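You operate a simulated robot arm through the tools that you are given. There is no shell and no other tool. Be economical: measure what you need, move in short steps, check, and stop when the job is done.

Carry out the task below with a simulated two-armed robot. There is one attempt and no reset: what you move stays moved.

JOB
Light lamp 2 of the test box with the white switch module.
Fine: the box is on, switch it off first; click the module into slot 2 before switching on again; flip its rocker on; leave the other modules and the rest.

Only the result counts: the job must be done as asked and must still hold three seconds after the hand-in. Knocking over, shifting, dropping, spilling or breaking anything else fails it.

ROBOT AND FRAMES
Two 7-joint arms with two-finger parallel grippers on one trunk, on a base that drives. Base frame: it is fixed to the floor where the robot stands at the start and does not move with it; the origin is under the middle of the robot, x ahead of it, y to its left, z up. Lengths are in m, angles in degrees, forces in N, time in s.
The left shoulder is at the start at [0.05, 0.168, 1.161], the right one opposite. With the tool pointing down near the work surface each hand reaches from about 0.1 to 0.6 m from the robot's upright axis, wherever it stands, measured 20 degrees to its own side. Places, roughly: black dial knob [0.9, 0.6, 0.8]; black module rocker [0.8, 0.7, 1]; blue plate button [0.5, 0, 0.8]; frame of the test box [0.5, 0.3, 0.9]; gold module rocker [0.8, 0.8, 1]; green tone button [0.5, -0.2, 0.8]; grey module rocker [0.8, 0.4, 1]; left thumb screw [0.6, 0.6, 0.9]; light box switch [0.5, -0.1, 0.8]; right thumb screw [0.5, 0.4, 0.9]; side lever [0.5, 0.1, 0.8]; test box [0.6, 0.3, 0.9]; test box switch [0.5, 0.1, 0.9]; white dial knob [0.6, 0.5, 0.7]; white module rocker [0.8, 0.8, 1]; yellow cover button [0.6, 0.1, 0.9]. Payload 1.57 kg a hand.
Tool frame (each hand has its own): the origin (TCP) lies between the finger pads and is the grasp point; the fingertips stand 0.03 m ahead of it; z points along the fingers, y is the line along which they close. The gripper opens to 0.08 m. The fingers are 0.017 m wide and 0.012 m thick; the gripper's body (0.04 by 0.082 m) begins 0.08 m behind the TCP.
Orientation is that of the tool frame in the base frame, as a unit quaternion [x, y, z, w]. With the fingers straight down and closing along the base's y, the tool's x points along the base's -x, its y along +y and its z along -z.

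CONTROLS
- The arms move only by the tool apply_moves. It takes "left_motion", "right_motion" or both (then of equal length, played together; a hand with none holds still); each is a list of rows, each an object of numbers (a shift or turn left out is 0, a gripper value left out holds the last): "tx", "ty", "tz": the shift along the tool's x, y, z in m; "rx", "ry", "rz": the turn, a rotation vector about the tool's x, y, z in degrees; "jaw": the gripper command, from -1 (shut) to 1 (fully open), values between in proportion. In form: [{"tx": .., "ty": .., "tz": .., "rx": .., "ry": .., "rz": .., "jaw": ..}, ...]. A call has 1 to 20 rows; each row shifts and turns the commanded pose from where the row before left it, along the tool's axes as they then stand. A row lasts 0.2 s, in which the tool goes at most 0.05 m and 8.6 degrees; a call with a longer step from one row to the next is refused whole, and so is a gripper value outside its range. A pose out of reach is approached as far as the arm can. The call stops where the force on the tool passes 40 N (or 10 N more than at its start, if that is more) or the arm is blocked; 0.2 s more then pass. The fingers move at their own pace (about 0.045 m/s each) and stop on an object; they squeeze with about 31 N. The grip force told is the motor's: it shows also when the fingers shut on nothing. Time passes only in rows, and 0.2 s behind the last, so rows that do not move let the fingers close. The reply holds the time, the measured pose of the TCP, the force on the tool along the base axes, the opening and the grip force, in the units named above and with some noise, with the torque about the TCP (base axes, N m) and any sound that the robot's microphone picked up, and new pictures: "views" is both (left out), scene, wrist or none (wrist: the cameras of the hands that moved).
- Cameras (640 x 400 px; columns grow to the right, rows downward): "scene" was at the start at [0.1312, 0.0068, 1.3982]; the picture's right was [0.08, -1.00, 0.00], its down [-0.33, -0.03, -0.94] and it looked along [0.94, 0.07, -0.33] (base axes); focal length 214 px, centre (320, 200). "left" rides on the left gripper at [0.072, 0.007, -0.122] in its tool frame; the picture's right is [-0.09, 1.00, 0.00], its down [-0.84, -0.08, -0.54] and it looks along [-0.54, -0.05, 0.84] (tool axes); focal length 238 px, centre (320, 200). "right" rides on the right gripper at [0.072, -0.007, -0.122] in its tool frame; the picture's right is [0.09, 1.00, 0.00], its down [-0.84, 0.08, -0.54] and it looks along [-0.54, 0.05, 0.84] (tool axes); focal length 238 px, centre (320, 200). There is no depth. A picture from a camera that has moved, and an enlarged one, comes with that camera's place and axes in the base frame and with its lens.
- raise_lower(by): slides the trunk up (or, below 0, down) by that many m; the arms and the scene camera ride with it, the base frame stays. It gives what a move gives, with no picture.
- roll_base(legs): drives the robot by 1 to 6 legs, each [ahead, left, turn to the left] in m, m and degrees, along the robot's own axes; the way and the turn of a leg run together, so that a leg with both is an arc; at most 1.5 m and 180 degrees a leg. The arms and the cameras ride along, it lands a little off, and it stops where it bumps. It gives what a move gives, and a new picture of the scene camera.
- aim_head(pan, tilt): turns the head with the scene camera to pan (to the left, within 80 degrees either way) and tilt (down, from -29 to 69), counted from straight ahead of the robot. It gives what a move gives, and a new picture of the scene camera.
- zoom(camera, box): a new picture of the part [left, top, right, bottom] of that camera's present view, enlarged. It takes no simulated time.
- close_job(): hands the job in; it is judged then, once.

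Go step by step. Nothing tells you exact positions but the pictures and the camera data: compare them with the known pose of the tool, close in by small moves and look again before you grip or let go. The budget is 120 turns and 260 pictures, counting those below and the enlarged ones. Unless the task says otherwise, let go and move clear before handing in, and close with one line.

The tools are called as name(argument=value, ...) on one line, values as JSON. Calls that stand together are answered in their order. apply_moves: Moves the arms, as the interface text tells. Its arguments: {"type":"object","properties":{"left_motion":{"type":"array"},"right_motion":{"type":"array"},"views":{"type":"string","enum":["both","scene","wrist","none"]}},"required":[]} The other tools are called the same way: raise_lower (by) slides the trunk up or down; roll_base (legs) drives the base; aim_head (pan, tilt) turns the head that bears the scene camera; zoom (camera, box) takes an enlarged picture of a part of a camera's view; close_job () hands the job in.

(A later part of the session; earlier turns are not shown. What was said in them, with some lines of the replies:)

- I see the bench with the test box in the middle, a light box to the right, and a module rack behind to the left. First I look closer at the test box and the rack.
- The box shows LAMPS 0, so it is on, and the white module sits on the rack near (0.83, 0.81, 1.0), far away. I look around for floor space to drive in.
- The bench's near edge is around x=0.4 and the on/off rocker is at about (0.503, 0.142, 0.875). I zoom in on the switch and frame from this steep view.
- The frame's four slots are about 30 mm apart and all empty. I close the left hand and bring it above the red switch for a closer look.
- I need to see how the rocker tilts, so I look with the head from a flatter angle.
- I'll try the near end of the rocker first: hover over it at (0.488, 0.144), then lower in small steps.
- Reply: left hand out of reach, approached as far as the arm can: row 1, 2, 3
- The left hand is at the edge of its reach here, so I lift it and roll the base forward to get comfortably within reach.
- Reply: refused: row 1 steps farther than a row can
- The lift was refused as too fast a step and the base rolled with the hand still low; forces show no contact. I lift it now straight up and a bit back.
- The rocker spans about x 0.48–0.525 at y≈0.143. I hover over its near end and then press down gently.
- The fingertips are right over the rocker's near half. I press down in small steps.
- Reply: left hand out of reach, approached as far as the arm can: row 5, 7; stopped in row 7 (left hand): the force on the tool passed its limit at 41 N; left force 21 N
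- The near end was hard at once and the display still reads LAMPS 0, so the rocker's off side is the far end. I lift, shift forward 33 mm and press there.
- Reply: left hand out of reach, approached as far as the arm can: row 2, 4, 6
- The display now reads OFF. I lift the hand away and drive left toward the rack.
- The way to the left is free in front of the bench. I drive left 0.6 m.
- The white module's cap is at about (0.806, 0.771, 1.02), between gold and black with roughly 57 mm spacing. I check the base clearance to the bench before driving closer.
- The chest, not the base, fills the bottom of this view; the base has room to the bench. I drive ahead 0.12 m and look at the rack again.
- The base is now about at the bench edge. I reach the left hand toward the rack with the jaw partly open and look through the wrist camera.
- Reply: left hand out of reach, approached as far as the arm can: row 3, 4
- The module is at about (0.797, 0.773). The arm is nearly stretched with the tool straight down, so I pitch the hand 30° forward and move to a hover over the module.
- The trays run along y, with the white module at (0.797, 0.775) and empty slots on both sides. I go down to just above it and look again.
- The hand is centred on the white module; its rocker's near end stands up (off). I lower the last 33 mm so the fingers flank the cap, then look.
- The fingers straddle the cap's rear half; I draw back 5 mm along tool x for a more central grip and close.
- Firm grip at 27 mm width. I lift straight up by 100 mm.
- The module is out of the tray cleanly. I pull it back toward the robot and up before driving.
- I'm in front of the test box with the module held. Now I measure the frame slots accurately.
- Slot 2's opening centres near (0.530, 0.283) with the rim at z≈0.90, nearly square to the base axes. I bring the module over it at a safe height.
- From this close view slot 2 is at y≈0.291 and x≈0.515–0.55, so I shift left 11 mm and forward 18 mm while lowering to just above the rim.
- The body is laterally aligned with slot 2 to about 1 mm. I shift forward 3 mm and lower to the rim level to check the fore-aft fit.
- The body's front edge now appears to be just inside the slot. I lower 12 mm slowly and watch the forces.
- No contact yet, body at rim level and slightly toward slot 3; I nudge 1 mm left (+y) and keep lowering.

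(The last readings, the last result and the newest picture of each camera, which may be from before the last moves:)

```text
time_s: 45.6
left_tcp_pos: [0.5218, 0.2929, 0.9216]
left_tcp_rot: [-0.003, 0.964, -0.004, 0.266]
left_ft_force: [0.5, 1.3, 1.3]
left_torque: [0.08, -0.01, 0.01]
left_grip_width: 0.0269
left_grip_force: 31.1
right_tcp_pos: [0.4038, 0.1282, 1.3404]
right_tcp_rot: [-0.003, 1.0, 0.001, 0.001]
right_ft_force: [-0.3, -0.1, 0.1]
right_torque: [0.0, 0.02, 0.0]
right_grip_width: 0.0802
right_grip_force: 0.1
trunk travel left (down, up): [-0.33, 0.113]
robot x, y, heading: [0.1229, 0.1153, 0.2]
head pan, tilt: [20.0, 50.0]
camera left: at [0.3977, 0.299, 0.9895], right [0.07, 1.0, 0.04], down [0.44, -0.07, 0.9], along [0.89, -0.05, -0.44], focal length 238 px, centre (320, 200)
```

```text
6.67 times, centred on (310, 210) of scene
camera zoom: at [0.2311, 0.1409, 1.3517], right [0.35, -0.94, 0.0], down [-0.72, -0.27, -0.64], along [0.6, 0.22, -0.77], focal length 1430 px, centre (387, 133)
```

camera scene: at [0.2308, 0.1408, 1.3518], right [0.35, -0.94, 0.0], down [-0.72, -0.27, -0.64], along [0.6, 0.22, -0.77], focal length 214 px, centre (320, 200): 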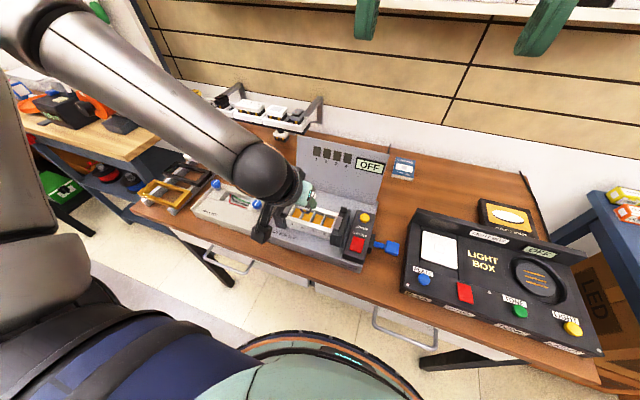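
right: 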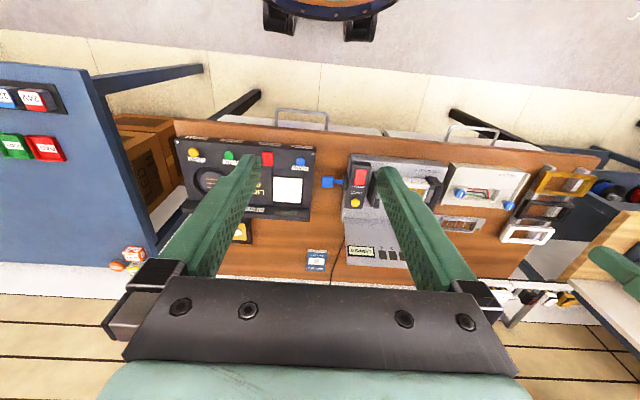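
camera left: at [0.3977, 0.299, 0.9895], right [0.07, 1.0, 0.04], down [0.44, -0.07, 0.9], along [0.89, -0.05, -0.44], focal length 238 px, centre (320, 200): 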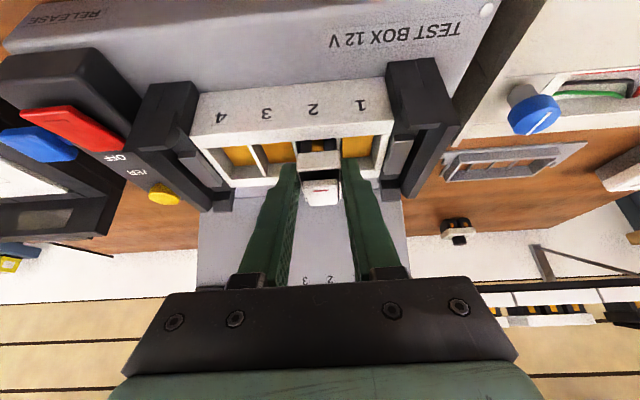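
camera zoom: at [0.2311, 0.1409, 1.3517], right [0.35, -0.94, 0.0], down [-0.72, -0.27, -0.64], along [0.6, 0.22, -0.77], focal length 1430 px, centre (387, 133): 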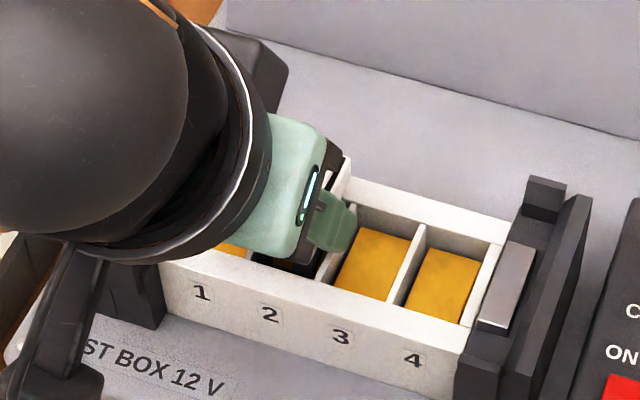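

The body is about 10 mm into slot 2 with no resistance, but my fingertips would reach the dividers before it seats. I open a little, raise the hand 8 mm, and re-grip higher on the housing.

apply_moves(left_motion=[{"jaw": 0.1}, {}, {}, {"tx": -0.0021, "tz": -0.0034}, {"tx": -0.002, "tz": -0.0035}, {}], views="wrist")

zoom(camera="left", box=[240, 90, 400, 190])

```text
time_s: 47.0
left_tcp_pos: [0.5223, 0.2919, 0.9296]
left_tcp_rot: [-0.004, 0.964, -0.004, 0.265]
left_ft_force: [-0.2, 0.4, 0.4]
left_torque: [-0.01, -0.01, 0.0]
left_grip_width: 0.044
left_grip_force: 0.0
right_tcp_pos: [0.4043, 0.1279, 1.3404]
right_tcp_rot: [-0.002, 1.0, 0.001, 0.0]
right_ft_force: [0.8, 0.2, 0.1]
right_torque: [-0.05, 0.0, 0.0]
right_grip_width: 0.0798
right_grip_force: 0.1
trunk travel left (down, up): [-0.33, 0.113]
robot x, y, heading: [0.1213, 0.1144, 0.6]
head pan, tilt: [20.0, 50.0]
camera left: at [0.3977, 0.2985, 0.9974], right [0.07, 1.0, 0.04], down [0.44, -0.07, 0.89], along [0.89, -0.05, -0.44], focal length 238 px, centre (320, 200)
```

left: 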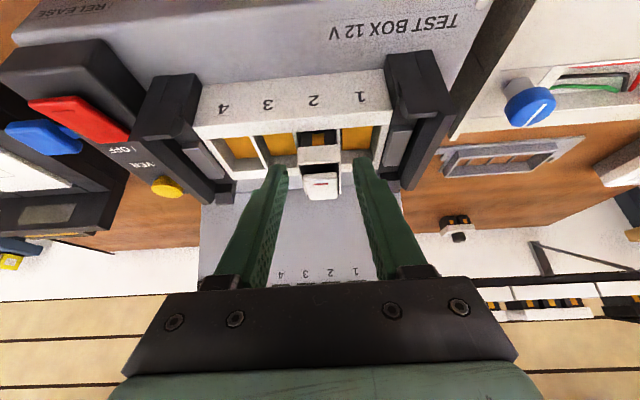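

```text
4.00 times, centred on (320, 140) of left
camera zoom: at [0.3977, 0.2985, 0.9974], right [0.07, 1.0, 0.04], down [0.44, -0.07, 0.89], along [0.89, -0.05, -0.44], focal length 953 px, centre (320, 440)
```

zoom: 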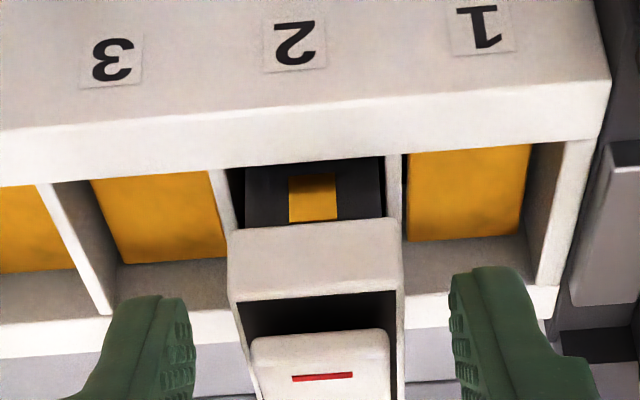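

The module stands upright in slot 2. I close on the upper housing and push straight down to seat it.

apply_moves(left_motion=[{"jaw": -1}, {}, {}, {}, {"tx": 0.0015, "tz": 0.0026}, {"tx": 0.0015, "tz": 0.0026}, {"tx": 0.0015, "tz": 0.0026}, {"tx": 0.001, "tz": 0.0017}, {}], views="wrist")

zoom(camera="left", box=[240, 90, 400, 190])

zoom(camera="scene", box=[270, 180, 350, 240])

```text
time_s: 49.0
left_tcp_pos: [0.5218, 0.2922, 0.9195]
left_tcp_rot: [-0.004, 0.964, -0.004, 0.266]
left_ft_force: [-0.5, -0.2, 3.1]
left_torque: [-0.03, 0.01, -0.01]
left_grip_width: 0.0266
left_grip_force: 30.8
right_tcp_pos: [0.4045, 0.1267, 1.3402]
right_tcp_rot: [-0.002, 1.0, 0.001, -0.001]
right_ft_force: [0.4, 0.6, -0.6]
right_torque: [-0.02, -0.02, 0.02]
right_grip_width: 0.0801
right_grip_force: 0.0
trunk travel left (down, up): [-0.33, 0.113]
robot x, y, heading: [0.1215, 0.115, 0.3]
head pan, tilt: [20.0, 50.0]
camera left: at [0.3978, 0.2986, 0.9876], right [0.07, 1.0, 0.04], down [0.44, -0.07, 0.9], along [0.89, -0.05, -0.44], focal length 238 px, centre (320, 200)
```

left: 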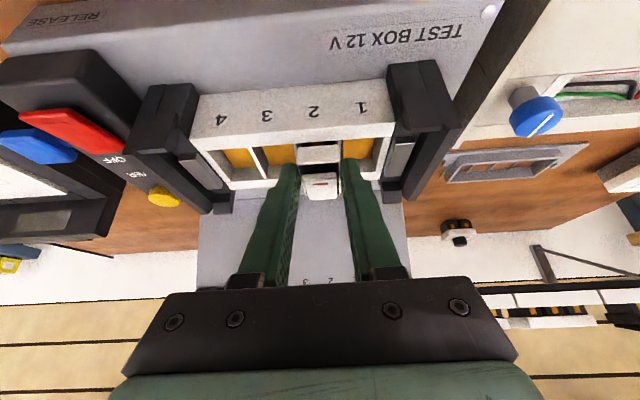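

```text
4.00 times, centred on (320, 140) of left
camera zoom: at [0.3978, 0.2986, 0.9876], right [0.07, 1.0, 0.04], down [0.44, -0.07, 0.9], along [0.89, -0.05, -0.44], focal length 953 px, centre (320, 440)
```

zoom: 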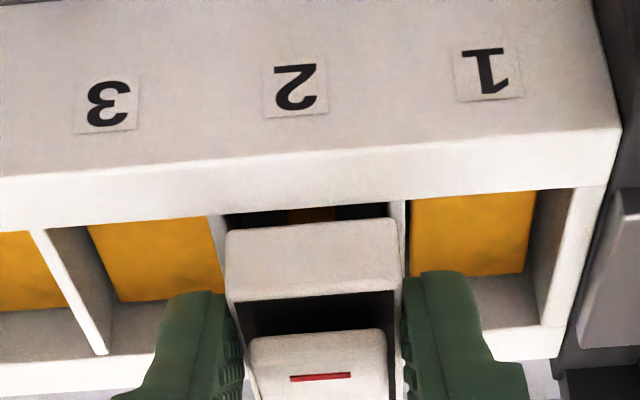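

```text
6.67 times, centred on (310, 210) of scene
camera zoom: at [0.231, 0.1408, 1.3517], right [0.35, -0.94, 0.0], down [-0.72, -0.27, -0.64], along [0.6, 0.22, -0.77], focal length 1430 px, centre (387, 133)
```

zoom: 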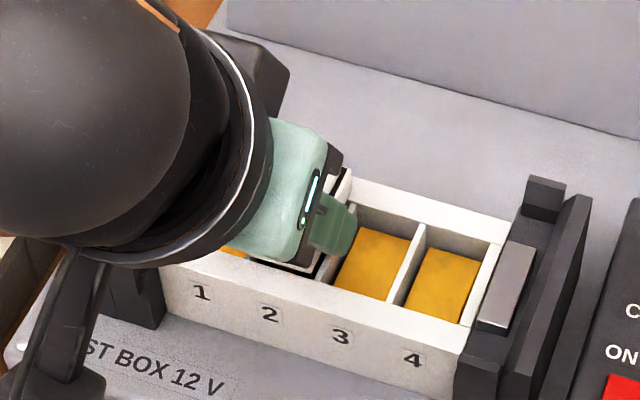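

The module went down further to about rim level without a click sound. I release, raise the hand, turn it vertical and close it so I can press from above; then look at the module.

apply_moves(left_motion=[{"jaw": 0.1}, {}, {}, {"tx": -0.0077, "tz": -0.0129}, {"tx": -0.0103, "tz": -0.0172}, {"tx": -0.0205, "tz": -0.0343}, {"tx": 0.02, "jaw": -1}, {"ry": 7.7}, {"ry": 7.7}, {"ry": 7.7}, {"ry": 7.7}, {"tx": 0.03}, {}], views="both")

zoom(camera="scene", box=[270, 170, 370, 245])

zoom(camera="left", box=[240, 70, 400, 170])

```text
time_s: 51.8
left_tcp_pos: [0.4756, 0.2918, 0.9827]
left_tcp_rot: [-0.003, 1.0, -0.005, 0.001]
left_ft_force: [-0.5, 0.3, -0.3]
left_torque: [0.02, 0.0, 0.01]
left_grip_width: 0.0001
left_grip_force: 21.0
right_tcp_pos: [0.4043, 0.1284, 1.3405]
right_tcp_rot: [-0.002, 1.0, 0.001, 0.0]
right_ft_force: [0.5, -0.1, -0.2]
right_torque: [0.01, 0.03, 0.01]
right_grip_width: 0.08
right_grip_force: 0.1
trunk travel left (down, up): [-0.33, 0.113]
robot x, y, heading: [0.1208, 0.1154, 0.1]
head pan, tilt: [20.0, 50.0]
camera scene: at [0.2317, 0.1409, 1.3516], right [0.35, -0.94, 0.0], down [-0.72, -0.27, -0.64], along [0.6, 0.22, -0.77], focal length 214 px, centre (320, 200)
camera left: at [0.4039, 0.2985, 1.1054], right [0.09, 1.0, -0.01], down [0.84, -0.07, 0.54], along [0.54, -0.06, -0.84], focal length 238 px, centre (320, 200)
```

scene: 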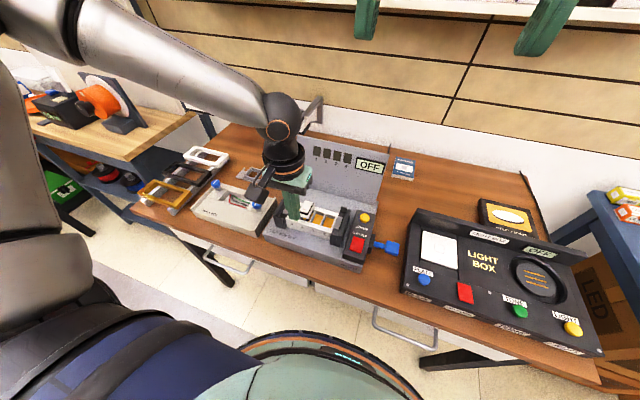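
left: 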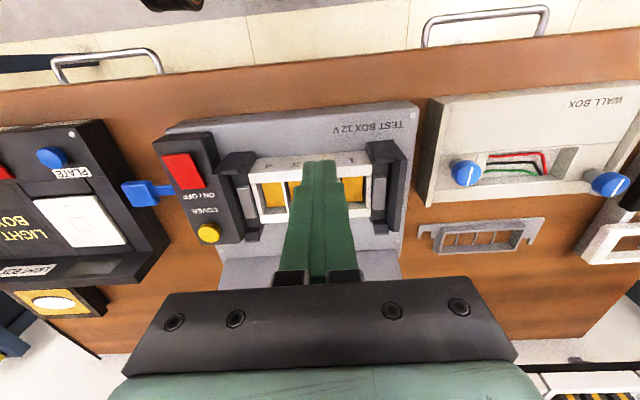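

```text
5.33 times, centred on (320, 208) of scene
camera zoom: at [0.2317, 0.1409, 1.3516], right [0.35, -0.94, 0.0], down [-0.72, -0.27, -0.64], along [0.6, 0.22, -0.77], focal length 1144 px, centre (320, 160)
```

zoom: 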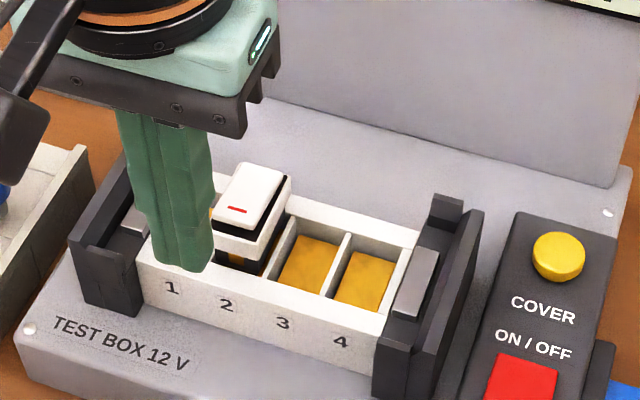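

```text
4.00 times, centred on (320, 120) of left
camera zoom: at [0.4039, 0.2985, 1.1054], right [0.09, 1.0, -0.01], down [0.84, -0.07, 0.54], along [0.54, -0.06, -0.84], focal length 953 px, centre (320, 520)
```

zoom: 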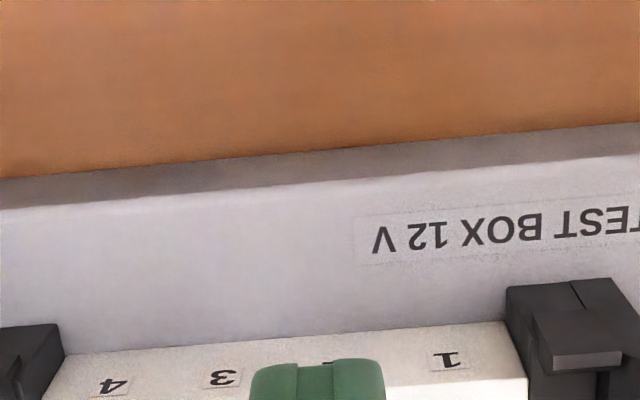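

The module stands in slot 2 with its housing a few mm above the rim, rocker near end up. I move the closed fingertips above its centre and press down.

apply_moves(left_motion=[{"tx": -0.03}, {"tx": -0.03}, {}], views="wrist")

zoom(camera="scene", box=[270, 170, 370, 245])

zoom(camera="right", box=[310, 80, 440, 165])

```text
time_s: 52.6
left_tcp_pos: [0.5351, 0.2905, 0.9847]
left_tcp_rot: [-0.003, 1.0, -0.005, 0.0]
left_ft_force: [-0.4, -1.0, 0.5]
left_torque: [0.02, 0.01, -0.04]
left_grip_width: 0.0001
left_grip_force: 21.3
right_tcp_pos: [0.4038, 0.1282, 1.3407]
right_tcp_rot: [-0.002, 1.0, 0.001, 0.0]
right_ft_force: [0.9, -0.4, 1.0]
right_torque: [0.0, 0.0, 0.0]
right_grip_width: 0.08
right_grip_force: 0.0
trunk travel left (down, up): [-0.33, 0.113]
robot x, y, heading: [0.12, 0.1127, 0.5]
head pan, tilt: [20.0, 50.0]
camera left: at [0.463, 0.2988, 1.1073], right [0.09, 1.0, -0.01], down [0.84, -0.07, 0.54], along [0.54, -0.05, -0.84], focal length 238 px, centre (320, 200)
```

left: 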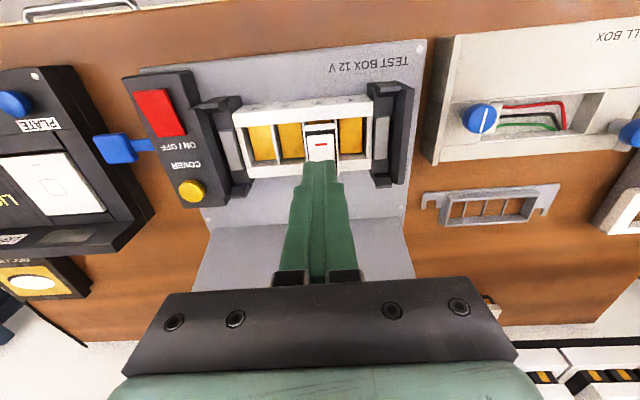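

```text
5.33 times, centred on (320, 208) of scene
camera zoom: at [0.2311, 0.1409, 1.3517], right [0.35, -0.94, 0.0], down [-0.72, -0.27, -0.64], along [0.6, 0.22, -0.77], focal length 1144 px, centre (320, 160)
```

zoom: 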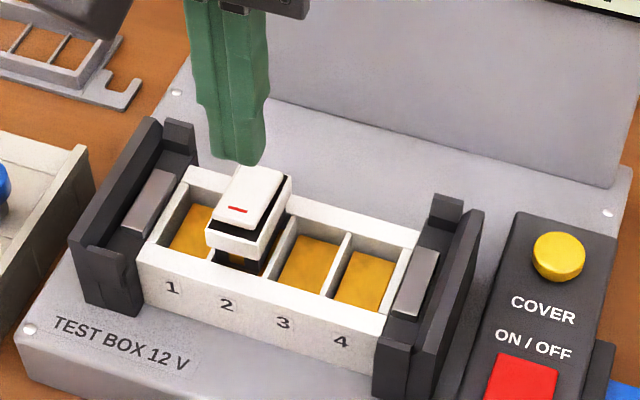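

```text
4.71 times, centred on (375, 122) of right
camera zoom: at [0.3336, 0.1202, 1.4623], right [-0.1, 1.0, 0.0], down [0.84, 0.08, 0.54], along [0.54, 0.05, -0.84], focal length 1122 px, centre (61, 565)
```

zoom: 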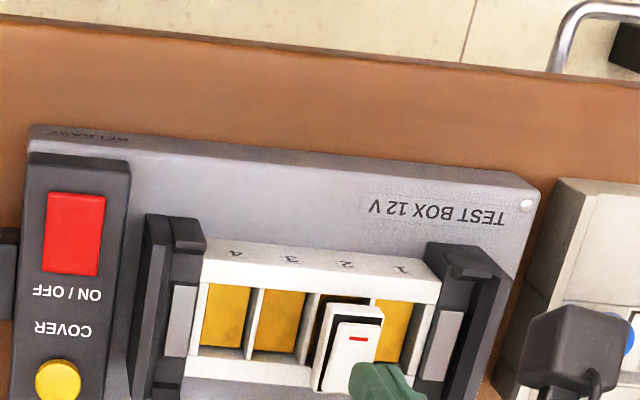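

Alignment over the module's centre looks right. I press down in small steps.

apply_moves(left_motion=[{"tz": 0.015}, {"tz": 0.01}, {"tz": 0.005}, {"tz": 0.004}, {"tz": 0.004}, {"tz": 0.004}, {"tz": 0.004}, {"tz": 0.004}], views="wrist")

zoom(camera="scene", box=[270, 170, 370, 245])

```text
time_s: 54.4
left_tcp_pos: [0.535, 0.2927, 0.9358]
left_tcp_rot: [-0.002, 1.0, -0.005, 0.003]
left_ft_force: [-2.6, 3.6, 20.5]
left_torque: [0.12, -0.05, 0.0]
left_grip_width: 0.0
left_grip_force: 21.3
right_tcp_pos: [0.4033, 0.1271, 1.341]
right_tcp_rot: [-0.002, 1.0, 0.001, 0.001]
right_ft_force: [-0.4, 0.4, 0.3]
right_torque: [-0.02, -0.03, 0.02]
right_grip_width: 0.08
right_grip_force: 0.1
trunk travel left (down, up): [-0.33, 0.113]
robot x, y, heading: [0.122, 0.1177, 0.3]
head pan, tilt: [20.0, 50.0]
camera left: at [0.4622, 0.2987, 1.0574], right [0.09, 1.0, -0.01], down [0.83, -0.07, 0.55], along [0.54, -0.06, -0.84], focal length 238 px, centre (320, 200)
```

left: 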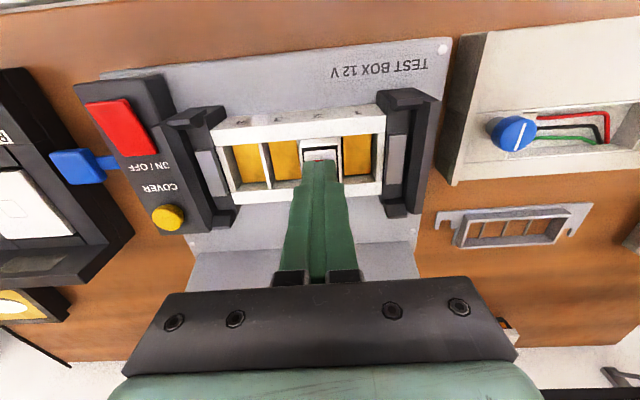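

```text
5.33 times, centred on (320, 208) of scene
camera zoom: at [0.2295, 0.1406, 1.3523], right [0.35, -0.94, 0.0], down [-0.72, -0.27, -0.64], along [0.6, 0.22, -0.77], focal length 1144 px, centre (320, 160)
```

zoom: 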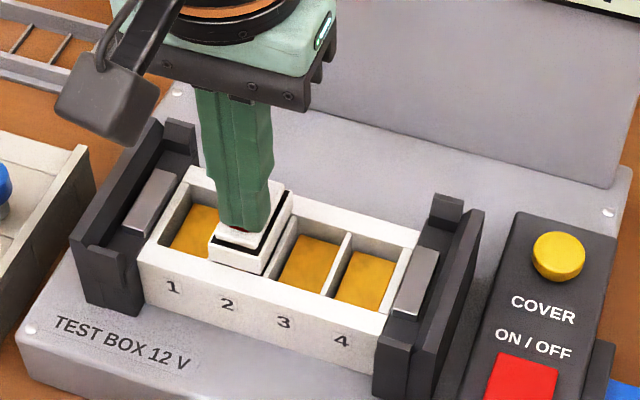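

It moved down to about flush at 20 N, but no click was reported yet. I press harder a few more mm.

apply_moves(left_motion=[{"tz": 0.003}, {"tz": 0.003}, {"tz": 0.003}, {"tz": 0.003}], views="wrist")

zoom(camera="scene", box=[270, 170, 370, 245])

```text
time_s: 54.8
left_tcp_pos: [0.5343, 0.2912, 0.936]
left_tcp_rot: [-0.002, 1.0, -0.005, 0.005]
left_ft_force: [-10.0, 3.3, 21.5]
left_torque: [0.08, 0.2, 0.03]
left_grip_width: 0.0
left_grip_force: 21.6
right_tcp_pos: [0.4017, 0.129, 1.3413]
right_tcp_rot: [-0.003, 1.0, 0.001, 0.001]
right_ft_force: [0.1, 0.3, 0.0]
right_torque: [0.02, 0.0, -0.01]
right_grip_width: 0.08
right_grip_force: 0.1
trunk travel left (down, up): [-0.33, 0.113]
robot x, y, heading: [0.1185, 0.1135, 0.6]
head pan, tilt: [20.0, 50.0]
stopped in row 2 (left hand): the force on the tool passed its limit at 44 N (the readings are from after the stop); the commanded pose is now the measured one
camera left: at [0.4618, 0.2988, 1.057], right [0.09, 1.0, -0.01], down [0.83, -0.07, 0.55], along [0.55, -0.06, -0.83], focal length 238 px, centre (320, 200)
```

left: 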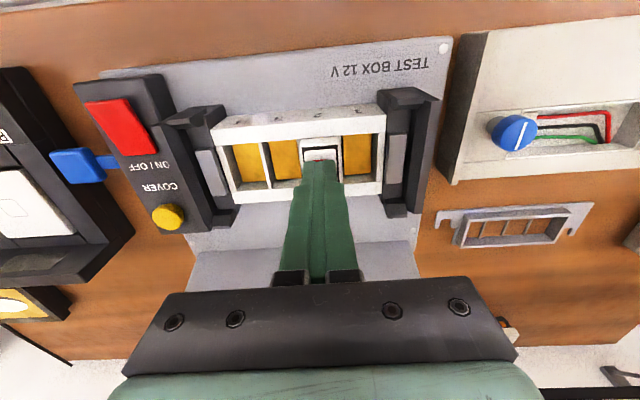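

```text
5.33 times, centred on (320, 208) of scene
camera zoom: at [0.2288, 0.141, 1.3519], right [0.35, -0.94, 0.0], down [-0.72, -0.27, -0.64], along [0.6, 0.22, -0.76], focal length 1144 px, centre (320, 160)
```

zoom: 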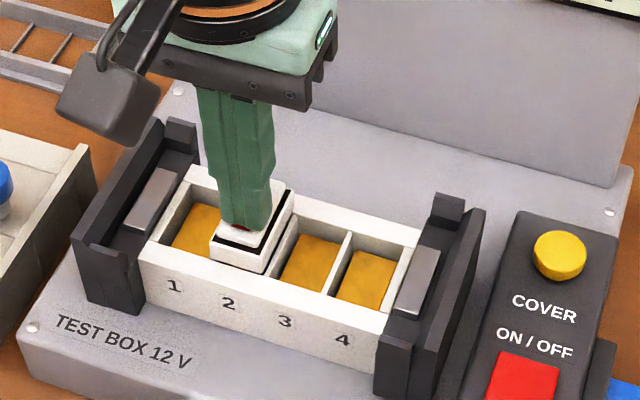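

The module is hard against a stop. I lift off and back to inspect its seating and rocker state.

apply_moves(left_motion=[{"tz": -0.02}, {"tz": -0.04}, {"tx": 0.04, "tz": -0.02}, {"tx": 0.045}, {}], views="wrist")

zoom(camera="scene", box=[280, 185, 350, 238])

zoom(camera="right", box=[330, 100, 430, 165])

```text
time_s: 56.0
left_tcp_pos: [0.4501, 0.2923, 1.0123]
left_tcp_rot: [-0.003, 1.0, -0.005, 0.003]
left_ft_force: [-0.5, -0.1, 0.1]
left_torque: [-0.01, 0.01, -0.03]
left_grip_width: 0.0
left_grip_force: 21.7
right_tcp_pos: [0.4045, 0.1274, 1.3403]
right_tcp_rot: [-0.002, 1.0, 0.001, 0.0]
right_ft_force: [0.0, 0.5, 0.1]
right_torque: [-0.03, 0.0, 0.0]
right_grip_width: 0.0801
right_grip_force: 0.1
trunk travel left (down, up): [-0.33, 0.113]
robot x, y, heading: [0.1236, 0.1154, 0.4]
head pan, tilt: [20.0, 50.0]
camera left: at [0.3777, 0.2987, 1.1334], right [0.09, 1.0, -0.01], down [0.83, -0.07, 0.55], along [0.55, -0.06, -0.84], focal length 238 px, centre (320, 200)
```

left: 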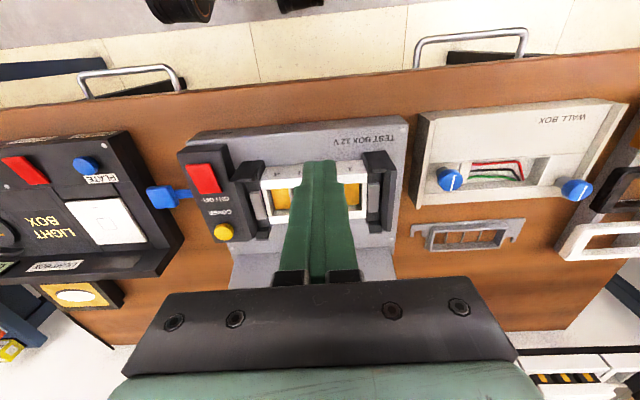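

```text
7.55 times, centred on (315, 212) of scene
camera zoom: at [0.2315, 0.1411, 1.3516], right [0.35, -0.94, 0.0], down [-0.72, -0.27, -0.64], along [0.6, 0.22, -0.77], focal length 1619 px, centre (358, 113)
```

zoom: 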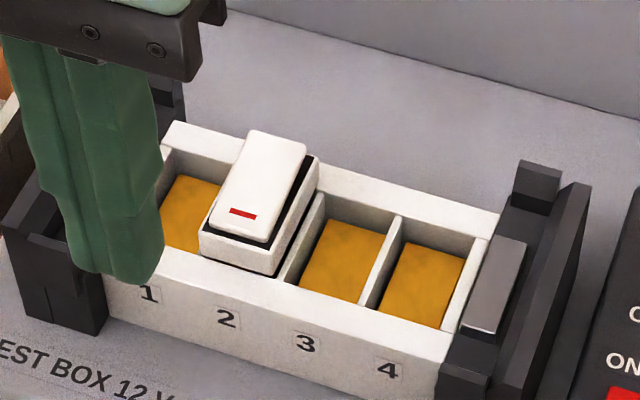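

```text
6.15 times, centred on (380, 132) of right
camera zoom: at [0.334, 0.1204, 1.4622], right [-0.1, 1.0, 0.0], down [0.84, 0.08, 0.54], along [0.54, 0.05, -0.84], focal length 1467 px, centre (-49, 615)
```

zoom: 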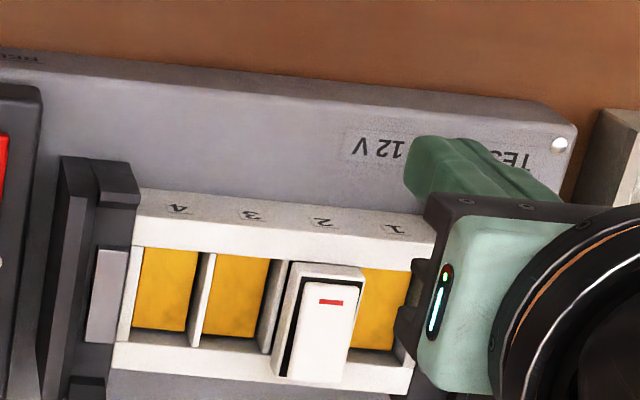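

It now sits down in slot 2 and the rocker's near end is down. I pitch the hand to get a lower close-up view of the seating.

apply_moves(left_motion=[{"ry": -8, "tx": 0.01}, {"ry": -8}, {"ry": -8}, {"ry": -8}, {}], views="wrist")

zoom(camera="left", box=[250, 60, 390, 150])

```text
time_s: 57.2
left_tcp_pos: [0.4865, 0.2772, 1.023]
left_tcp_rot: [-0.004, 0.96, -0.004, 0.279]
left_ft_force: [0.3, -0.2, 0.6]
left_torque: [0.02, 0.01, -0.01]
left_grip_width: 0.0002
left_grip_force: 21.6
left hand out of reach, approached as far as the arm can: row 3, 4
right_tcp_pos: [0.4055, 0.1287, 1.3406]
right_tcp_rot: [-0.002, 1.0, 0.001, -0.001]
right_ft_force: [0.5, -0.3, 0.5]
right_torque: [0.03, -0.03, 0.0]
right_grip_width: 0.0804
right_grip_force: 0.2
trunk travel left (down, up): [-0.33, 0.113]
robot x, y, heading: [0.1172, 0.1178, 0.4]
head pan, tilt: [20.0, 50.0]
camera left: at [0.3602, 0.2841, 1.0862], right [0.07, 1.0, 0.04], down [0.42, -0.07, 0.91], along [0.91, -0.05, -0.42], focal length 238 px, centre (320, 200)
```

left: 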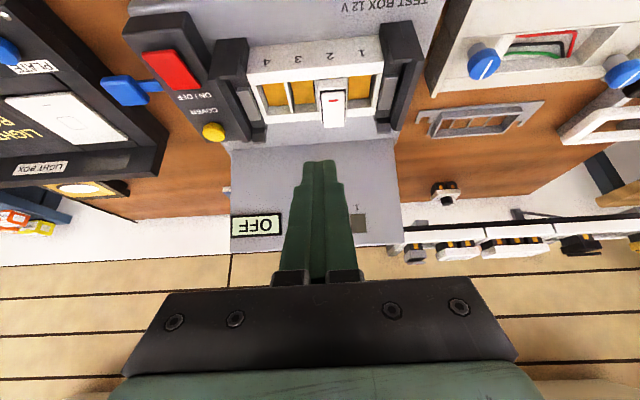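

```text
4.44 times, centred on (320, 105) of left
camera zoom: at [0.3602, 0.2841, 1.0862], right [0.07, 1.0, 0.04], down [0.42, -0.07, 0.91], along [0.91, -0.05, -0.42], focal length 1059 px, centre (320, 622)
```

zoom: 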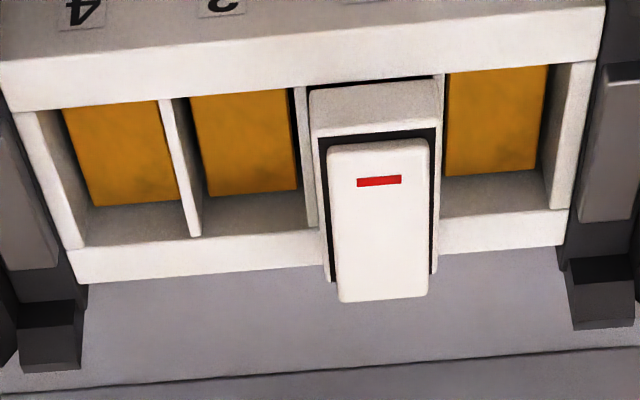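

The housing looks flush with the frame rim and the rocker is down at the near end (on). To make sure both are fully home I straighten the hand and press once more over the near half.

apply_moves(left_motion=[{"ry": 8}, {"ry": 8}, {"ry": 8}, {"ry": 8.4}, {}], views="wrist")

```text
time_s: 58.4
left_tcp_pos: [0.4863, 0.278, 1.0222]
left_tcp_rot: [-0.002, 1.0, -0.006, -0.001]
left_ft_force: [0.2, 0.3, -1.0]
left_torque: [0.0, -0.02, -0.01]
left_grip_width: 0.0
left_grip_force: 21.1
right_tcp_pos: [0.4041, 0.1272, 1.3396]
right_tcp_rot: [-0.003, 1.0, 0.001, 0.001]
right_ft_force: [1.9, -0.1, -0.1]
right_torque: [0.01, 0.01, 0.0]
right_grip_width: 0.08
right_grip_force: 0.0
trunk travel left (down, up): [-0.33, 0.113]
robot x, y, heading: [0.1199, 0.1108, 0.4]
head pan, tilt: [20.0, 50.0]
camera left: at [0.4145, 0.2849, 1.1445], right [0.09, 1.0, -0.01], down [0.84, -0.07, 0.54], along [0.54, -0.06, -0.84], focal length 238 px, centre (320, 200)
```

left: 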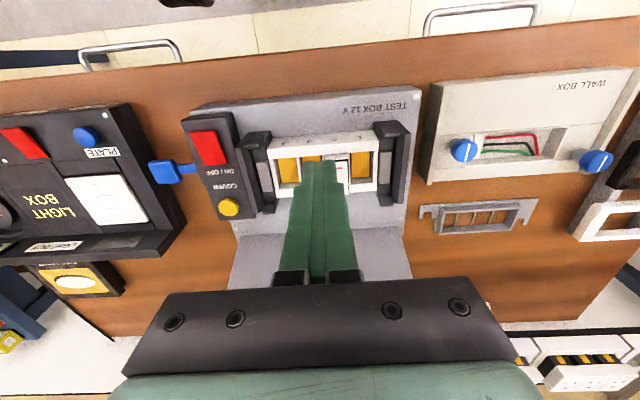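

I move over the near half of the module (0.527, 0.292) and press down.

apply_moves(left_motion=[{"tx": -0.041, "ty": 0.014}, {"tz": 0.04}, {"tz": 0.03}, {"tz": 0.008}, {"tz": 0.005}, {"tz": 0.003}, {"tz": 0.003}, {"tz": 0.003}, {"tz": 0.003}], views="wrist")

zoom(camera="scene", box=[280, 185, 350, 238])

```text
time_s: 60.4
left_tcp_pos: [0.5269, 0.2907, 0.9347]
left_tcp_rot: [-0.003, 1.0, -0.006, 0.005]
left_ft_force: [-10.8, 2.9, 21.7]
left_torque: [0.11, 0.12, 0.06]
left_grip_width: 0.0001
left_grip_force: 21.8
right_tcp_pos: [0.4014, 0.1276, 1.3416]
right_tcp_rot: [-0.003, 1.0, 0.001, 0.0]
right_ft_force: [1.0, -0.1, -0.4]
right_torque: [-0.04, 0.0, 0.01]
right_grip_width: 0.0802
right_grip_force: 0.1
trunk travel left (down, up): [-0.33, 0.113]
robot x, y, heading: [0.1189, 0.1127, 0.2]
head pan, tilt: [20.0, 50.0]
stopped in row 9 (left hand): the force on the tool passed its limit at 44 N (the readings are from after the stop); the commanded pose is now the measured one
camera left: at [0.4543, 0.2986, 1.056], right [0.09, 1.0, -0.01], down [0.83, -0.07, 0.55], along [0.55, -0.06, -0.83], focal length 238 px, centre (320, 200)
```

left: 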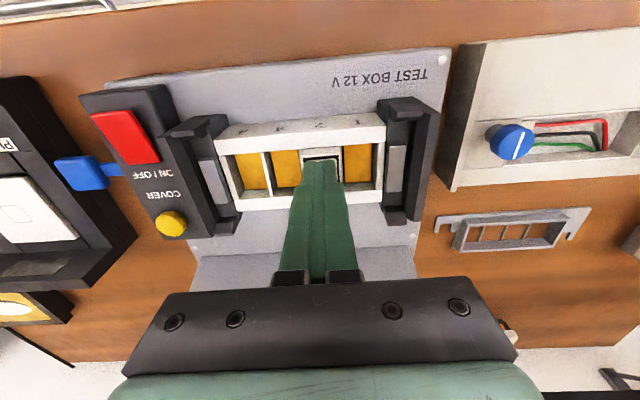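

```text
7.55 times, centred on (315, 212) of scene
camera zoom: at [0.2287, 0.1411, 1.352], right [0.35, -0.94, 0.0], down [-0.72, -0.27, -0.64], along [0.6, 0.22, -0.76], focal length 1619 px, centre (358, 113)
```

zoom: 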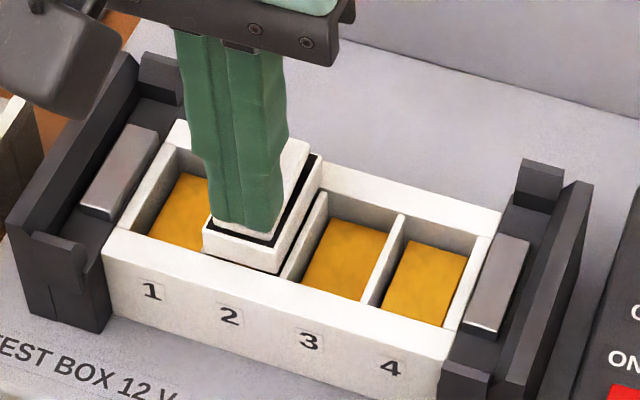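

Firm seating confirmed at 44 N. I lift well clear and drive right so the left arm can reach the power switch as before.

apply_moves(left_motion=[{"tz": -0.02}, {"tz": -0.045}, {"tz": -0.045, "tx": 0.02}, {"tz": -0.045, "tx": 0.02}], views="none")

roll_base(legs=[[-0.02, -0.12, 0]])

zoom(camera="scene", box=[220, 150, 340, 250])

```text
time_s: 61.4
left_tcp_pos: [0.4878, 0.2954, 1.0886]
left_tcp_rot: [-0.003, 1.0, -0.006, 0.004]
left_ft_force: [0.2, 0.3, -0.4]
left_torque: [0.01, -0.01, 0.0]
left_grip_width: 0.0
left_grip_force: 21.1
right_tcp_pos: [0.4041, 0.1283, 1.34]
right_tcp_rot: [-0.004, 1.0, 0.001, 0.0]
right_ft_force: [0.0, -0.3, 0.1]
right_torque: [-0.02, 0.02, 0.02]
right_grip_width: 0.0798
right_grip_force: 0.0
trunk travel left (down, up): [-0.33, 0.113]
robot x, y, heading: [0.1193, 0.1127, 0.1]
head pan, tilt: [20.0, 50.0]
```

```text
time_s: 63.1
left_tcp_pos: [0.4692, 0.1729, 1.0876]
left_tcp_rot: [-0.002, 1.0, -0.006, 0.004]
left_ft_force: [0.0, -0.5, 0.1]
left_torque: [0.03, -0.01, 0.02]
left_grip_width: 0.0
left_grip_force: 21.4
right_tcp_pos: [0.3844, 0.0047, 1.3401]
right_tcp_rot: [-0.001, 1.0, 0.0, 0.0]
right_ft_force: [-0.4, -0.3, -0.6]
right_torque: [-0.02, -0.03, 0.02]
right_grip_width: 0.0801
right_grip_force: 0.1
trunk travel left (down, up): [-0.33, 0.113]
robot x, y, heading: [0.1034, -0.0072, 0.3]
head pan, tilt: [20.0, 50.0]
camera scene: at [0.2117, 0.0192, 1.3517], right [0.35, -0.94, 0.0], down [-0.72, -0.26, -0.64], along [0.6, 0.22, -0.77], focal length 214 px, centre (320, 200)
```

scene: 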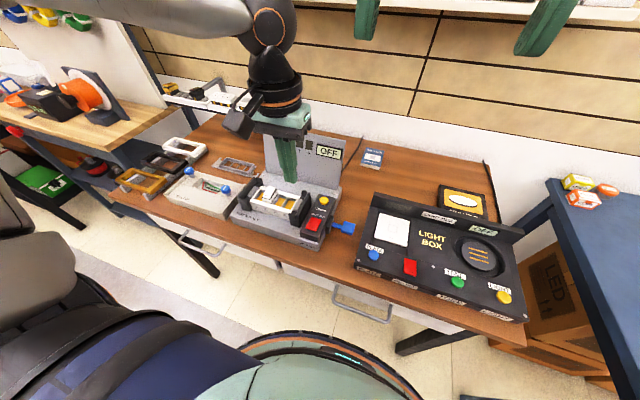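

```text
4.00 times, centred on (280, 200) of scene
camera zoom: at [0.2117, 0.0192, 1.3517], right [0.35, -0.94, 0.0], down [-0.72, -0.26, -0.64], along [0.6, 0.22, -0.77], focal length 858 px, centre (480, 200)
```

zoom: 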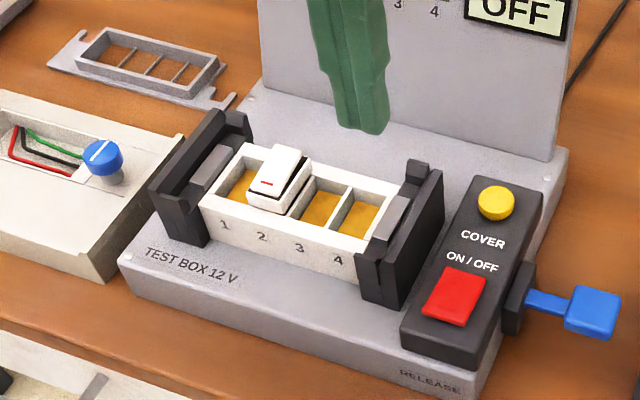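

The module looks well seated. Now I hover over the near end of the power switch.

apply_moves(left_motion=[{"tx": -0.009, "ty": -0.014, "tz": 0.045}, {"tx": -0.009, "ty": -0.014, "tz": 0.045}, {"tz": 0.045}, {"tz": 0.02}, {}], views="wrist")

zoom(camera="scene", box=[240, 150, 360, 250])

```text
time_s: 64.3
left_tcp_pos: [0.4871, 0.1424, 0.934]
left_tcp_rot: [-0.002, 1.0, -0.007, 0.004]
left_ft_force: [0.2, -0.5, 0.4]
left_torque: [0.01, 0.05, 0.01]
left_grip_width: 0.0002
left_grip_force: 21.5
right_tcp_pos: [0.3857, 0.0057, 1.34]
right_tcp_rot: [-0.002, 1.0, 0.001, 0.0]
right_ft_force: [0.1, 0.1, 0.1]
right_torque: [0.01, 0.01, 0.01]
right_grip_width: 0.0799
right_grip_force: 0.0
trunk travel left (down, up): [-0.33, 0.113]
robot x, y, heading: [0.1021, -0.0064, 0.1]
head pan, tilt: [20.0, 50.0]
camera left: at [0.4136, 0.1496, 1.0552], right [0.09, 1.0, -0.01], down [0.83, -0.07, 0.55], along [0.55, -0.06, -0.83], focal length 238 px, centre (320, 200)
```

left: 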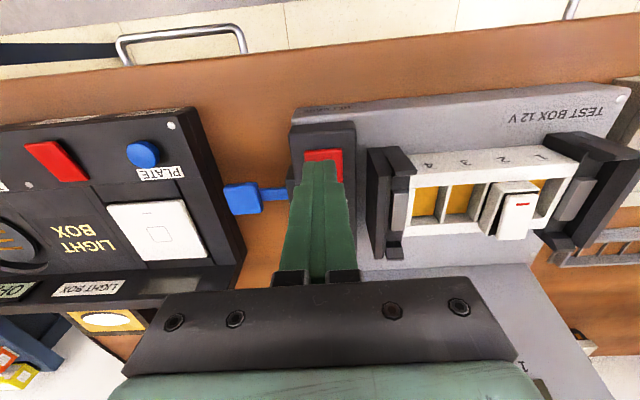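

```text
4.00 times, centred on (300, 200) of scene
camera zoom: at [0.2117, 0.0195, 1.3517], right [0.35, -0.94, 0.0], down [-0.72, -0.26, -0.64], along [0.6, 0.22, -0.77], focal length 858 px, centre (400, 200)
```

zoom: 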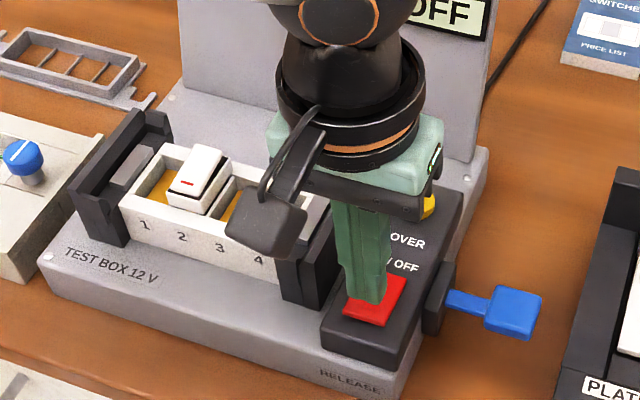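

Well aligned; I shift 4 mm nearer and press.

apply_moves(left_motion=[{"tx": 0.004, "tz": 0.008}, {"tz": 0.008}, {"tz": 0.005}, {"tz": 0.004}, {"tz": 0.003}, {"tz": 0.003}], views="scene")

zoom(camera="scene", box=[240, 130, 360, 250])

```text
time_s: 65.8
left_tcp_pos: [0.4833, 0.1434, 0.9081]
left_tcp_rot: [-0.003, 1.0, -0.007, 0.008]
left_ft_force: [-10.0, 4.3, 22.3]
left_torque: [0.17, 0.09, 0.01]
left_grip_width: 0.0001
left_grip_force: 21.9
right_tcp_pos: [0.3825, 0.0066, 1.3411]
right_tcp_rot: [-0.002, 1.0, 0.001, 0.001]
right_ft_force: [0.6, 0.2, -0.2]
right_torque: [0.01, 0.02, 0.01]
right_grip_width: 0.0802
right_grip_force: 0.0
trunk travel left (down, up): [-0.33, 0.113]
robot x, y, heading: [0.1018, -0.0104, 0.4]
head pan, tilt: [20.0, 50.0]
stopped in row 6 (left hand): the force on the tool passed its limit at 41 N (the readings are from after the stop); the commanded pose is now the measured one
camera scene: at [0.2092, 0.0197, 1.3521], right [0.35, -0.94, 0.0], down [-0.72, -0.27, -0.64], along [0.6, 0.22, -0.76], focal length 214 px, centre (320, 200)
```

scene: 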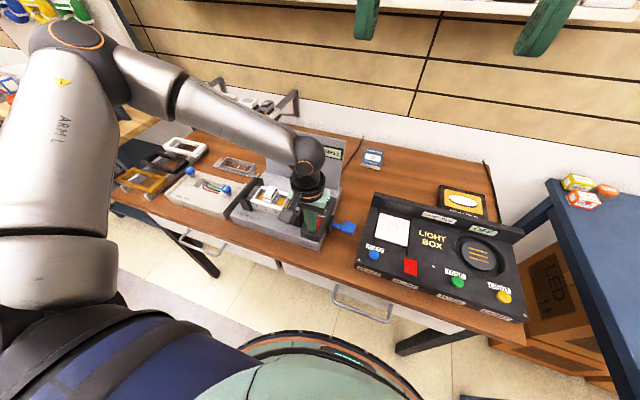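

```text
3.33 times, centred on (300, 190) of scene
camera zoom: at [0.2092, 0.0197, 1.3521], right [0.35, -0.94, 0.0], down [-0.72, -0.27, -0.64], along [0.6, 0.22, -0.76], focal length 715 px, centre (387, 233)
```

zoom: 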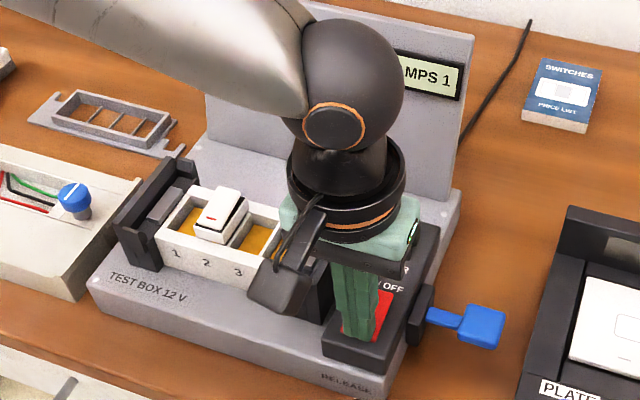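

The display now reads LAMPS 1. I lift clear and verify that it is lamp 2.

apply_moves(left_motion=[{"tz": -0.02}, {"tz": -0.045}, {"tz": -0.045, "tx": 0.02}, {"tz": -0.045, "tx": 0.02}, {"tz": -0.045, "tx": 0.02}, {"tz": -0.03, "tx": 0.035}, {"ty": 0.045}, {"ty": 0.045}, {}], views="scene")

zoom(camera="scene", box=[220, 120, 360, 250])

```text
time_s: 67.8
left_tcp_pos: [0.388, 0.2364, 1.1312]
left_tcp_rot: [-0.002, 1.0, -0.006, 0.007]
left_ft_force: [-0.5, 0.6, -0.3]
left_torque: [0.0, 0.0, -0.03]
left_grip_width: 0.0
left_grip_force: 21.5
right_tcp_pos: [0.3861, 0.0064, 1.3405]
right_tcp_rot: [-0.002, 1.0, 0.001, 0.0]
right_ft_force: [-0.6, -0.1, 0.1]
right_torque: [-0.01, -0.03, 0.0]
right_grip_width: 0.0803
right_grip_force: 0.0
trunk travel left (down, up): [-0.33, 0.113]
robot x, y, heading: [0.1031, -0.0061, 0.3]
head pan, tilt: [20.0, 50.0]
camera scene: at [0.2118, 0.0193, 1.3517], right [0.35, -0.94, 0.0], down [-0.72, -0.26, -0.64], along [0.6, 0.22, -0.77], focal length 214 px, centre (320, 200)
```

scene: 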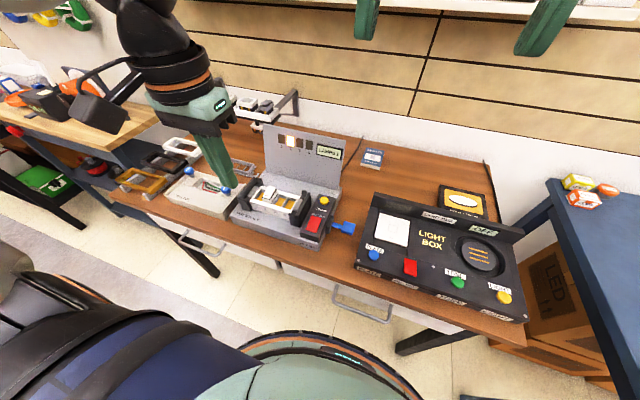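

```text
3.08 times, centred on (290, 185) of scene
camera zoom: at [0.2118, 0.0193, 1.3517], right [0.35, -0.94, 0.0], down [-0.72, -0.26, -0.64], along [0.6, 0.22, -0.77], focal length 660 px, centre (412, 246)
```

zoom: 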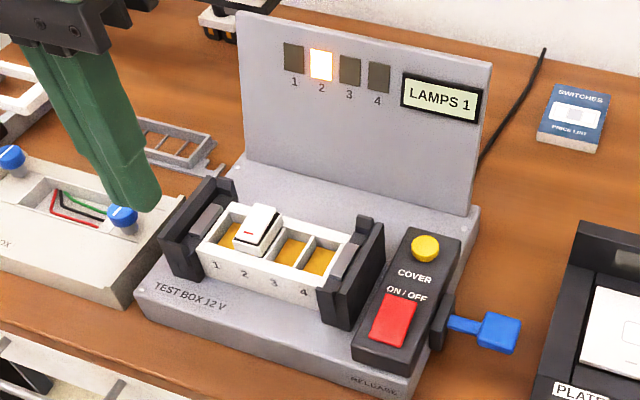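

Lamp 2 is lit, the display reads LAMPS 1, and the hand is clear of everything; I hand the job in.

close_job()

```text
The job is handed in.
```

The white switch module is in slot 2 with its rocker on, and lamp 2 is lit with the display reading LAMPS 1. I switched the box off before inserting the module. It was pressed to a hard stop before I switched back on, though no click sound was reported.
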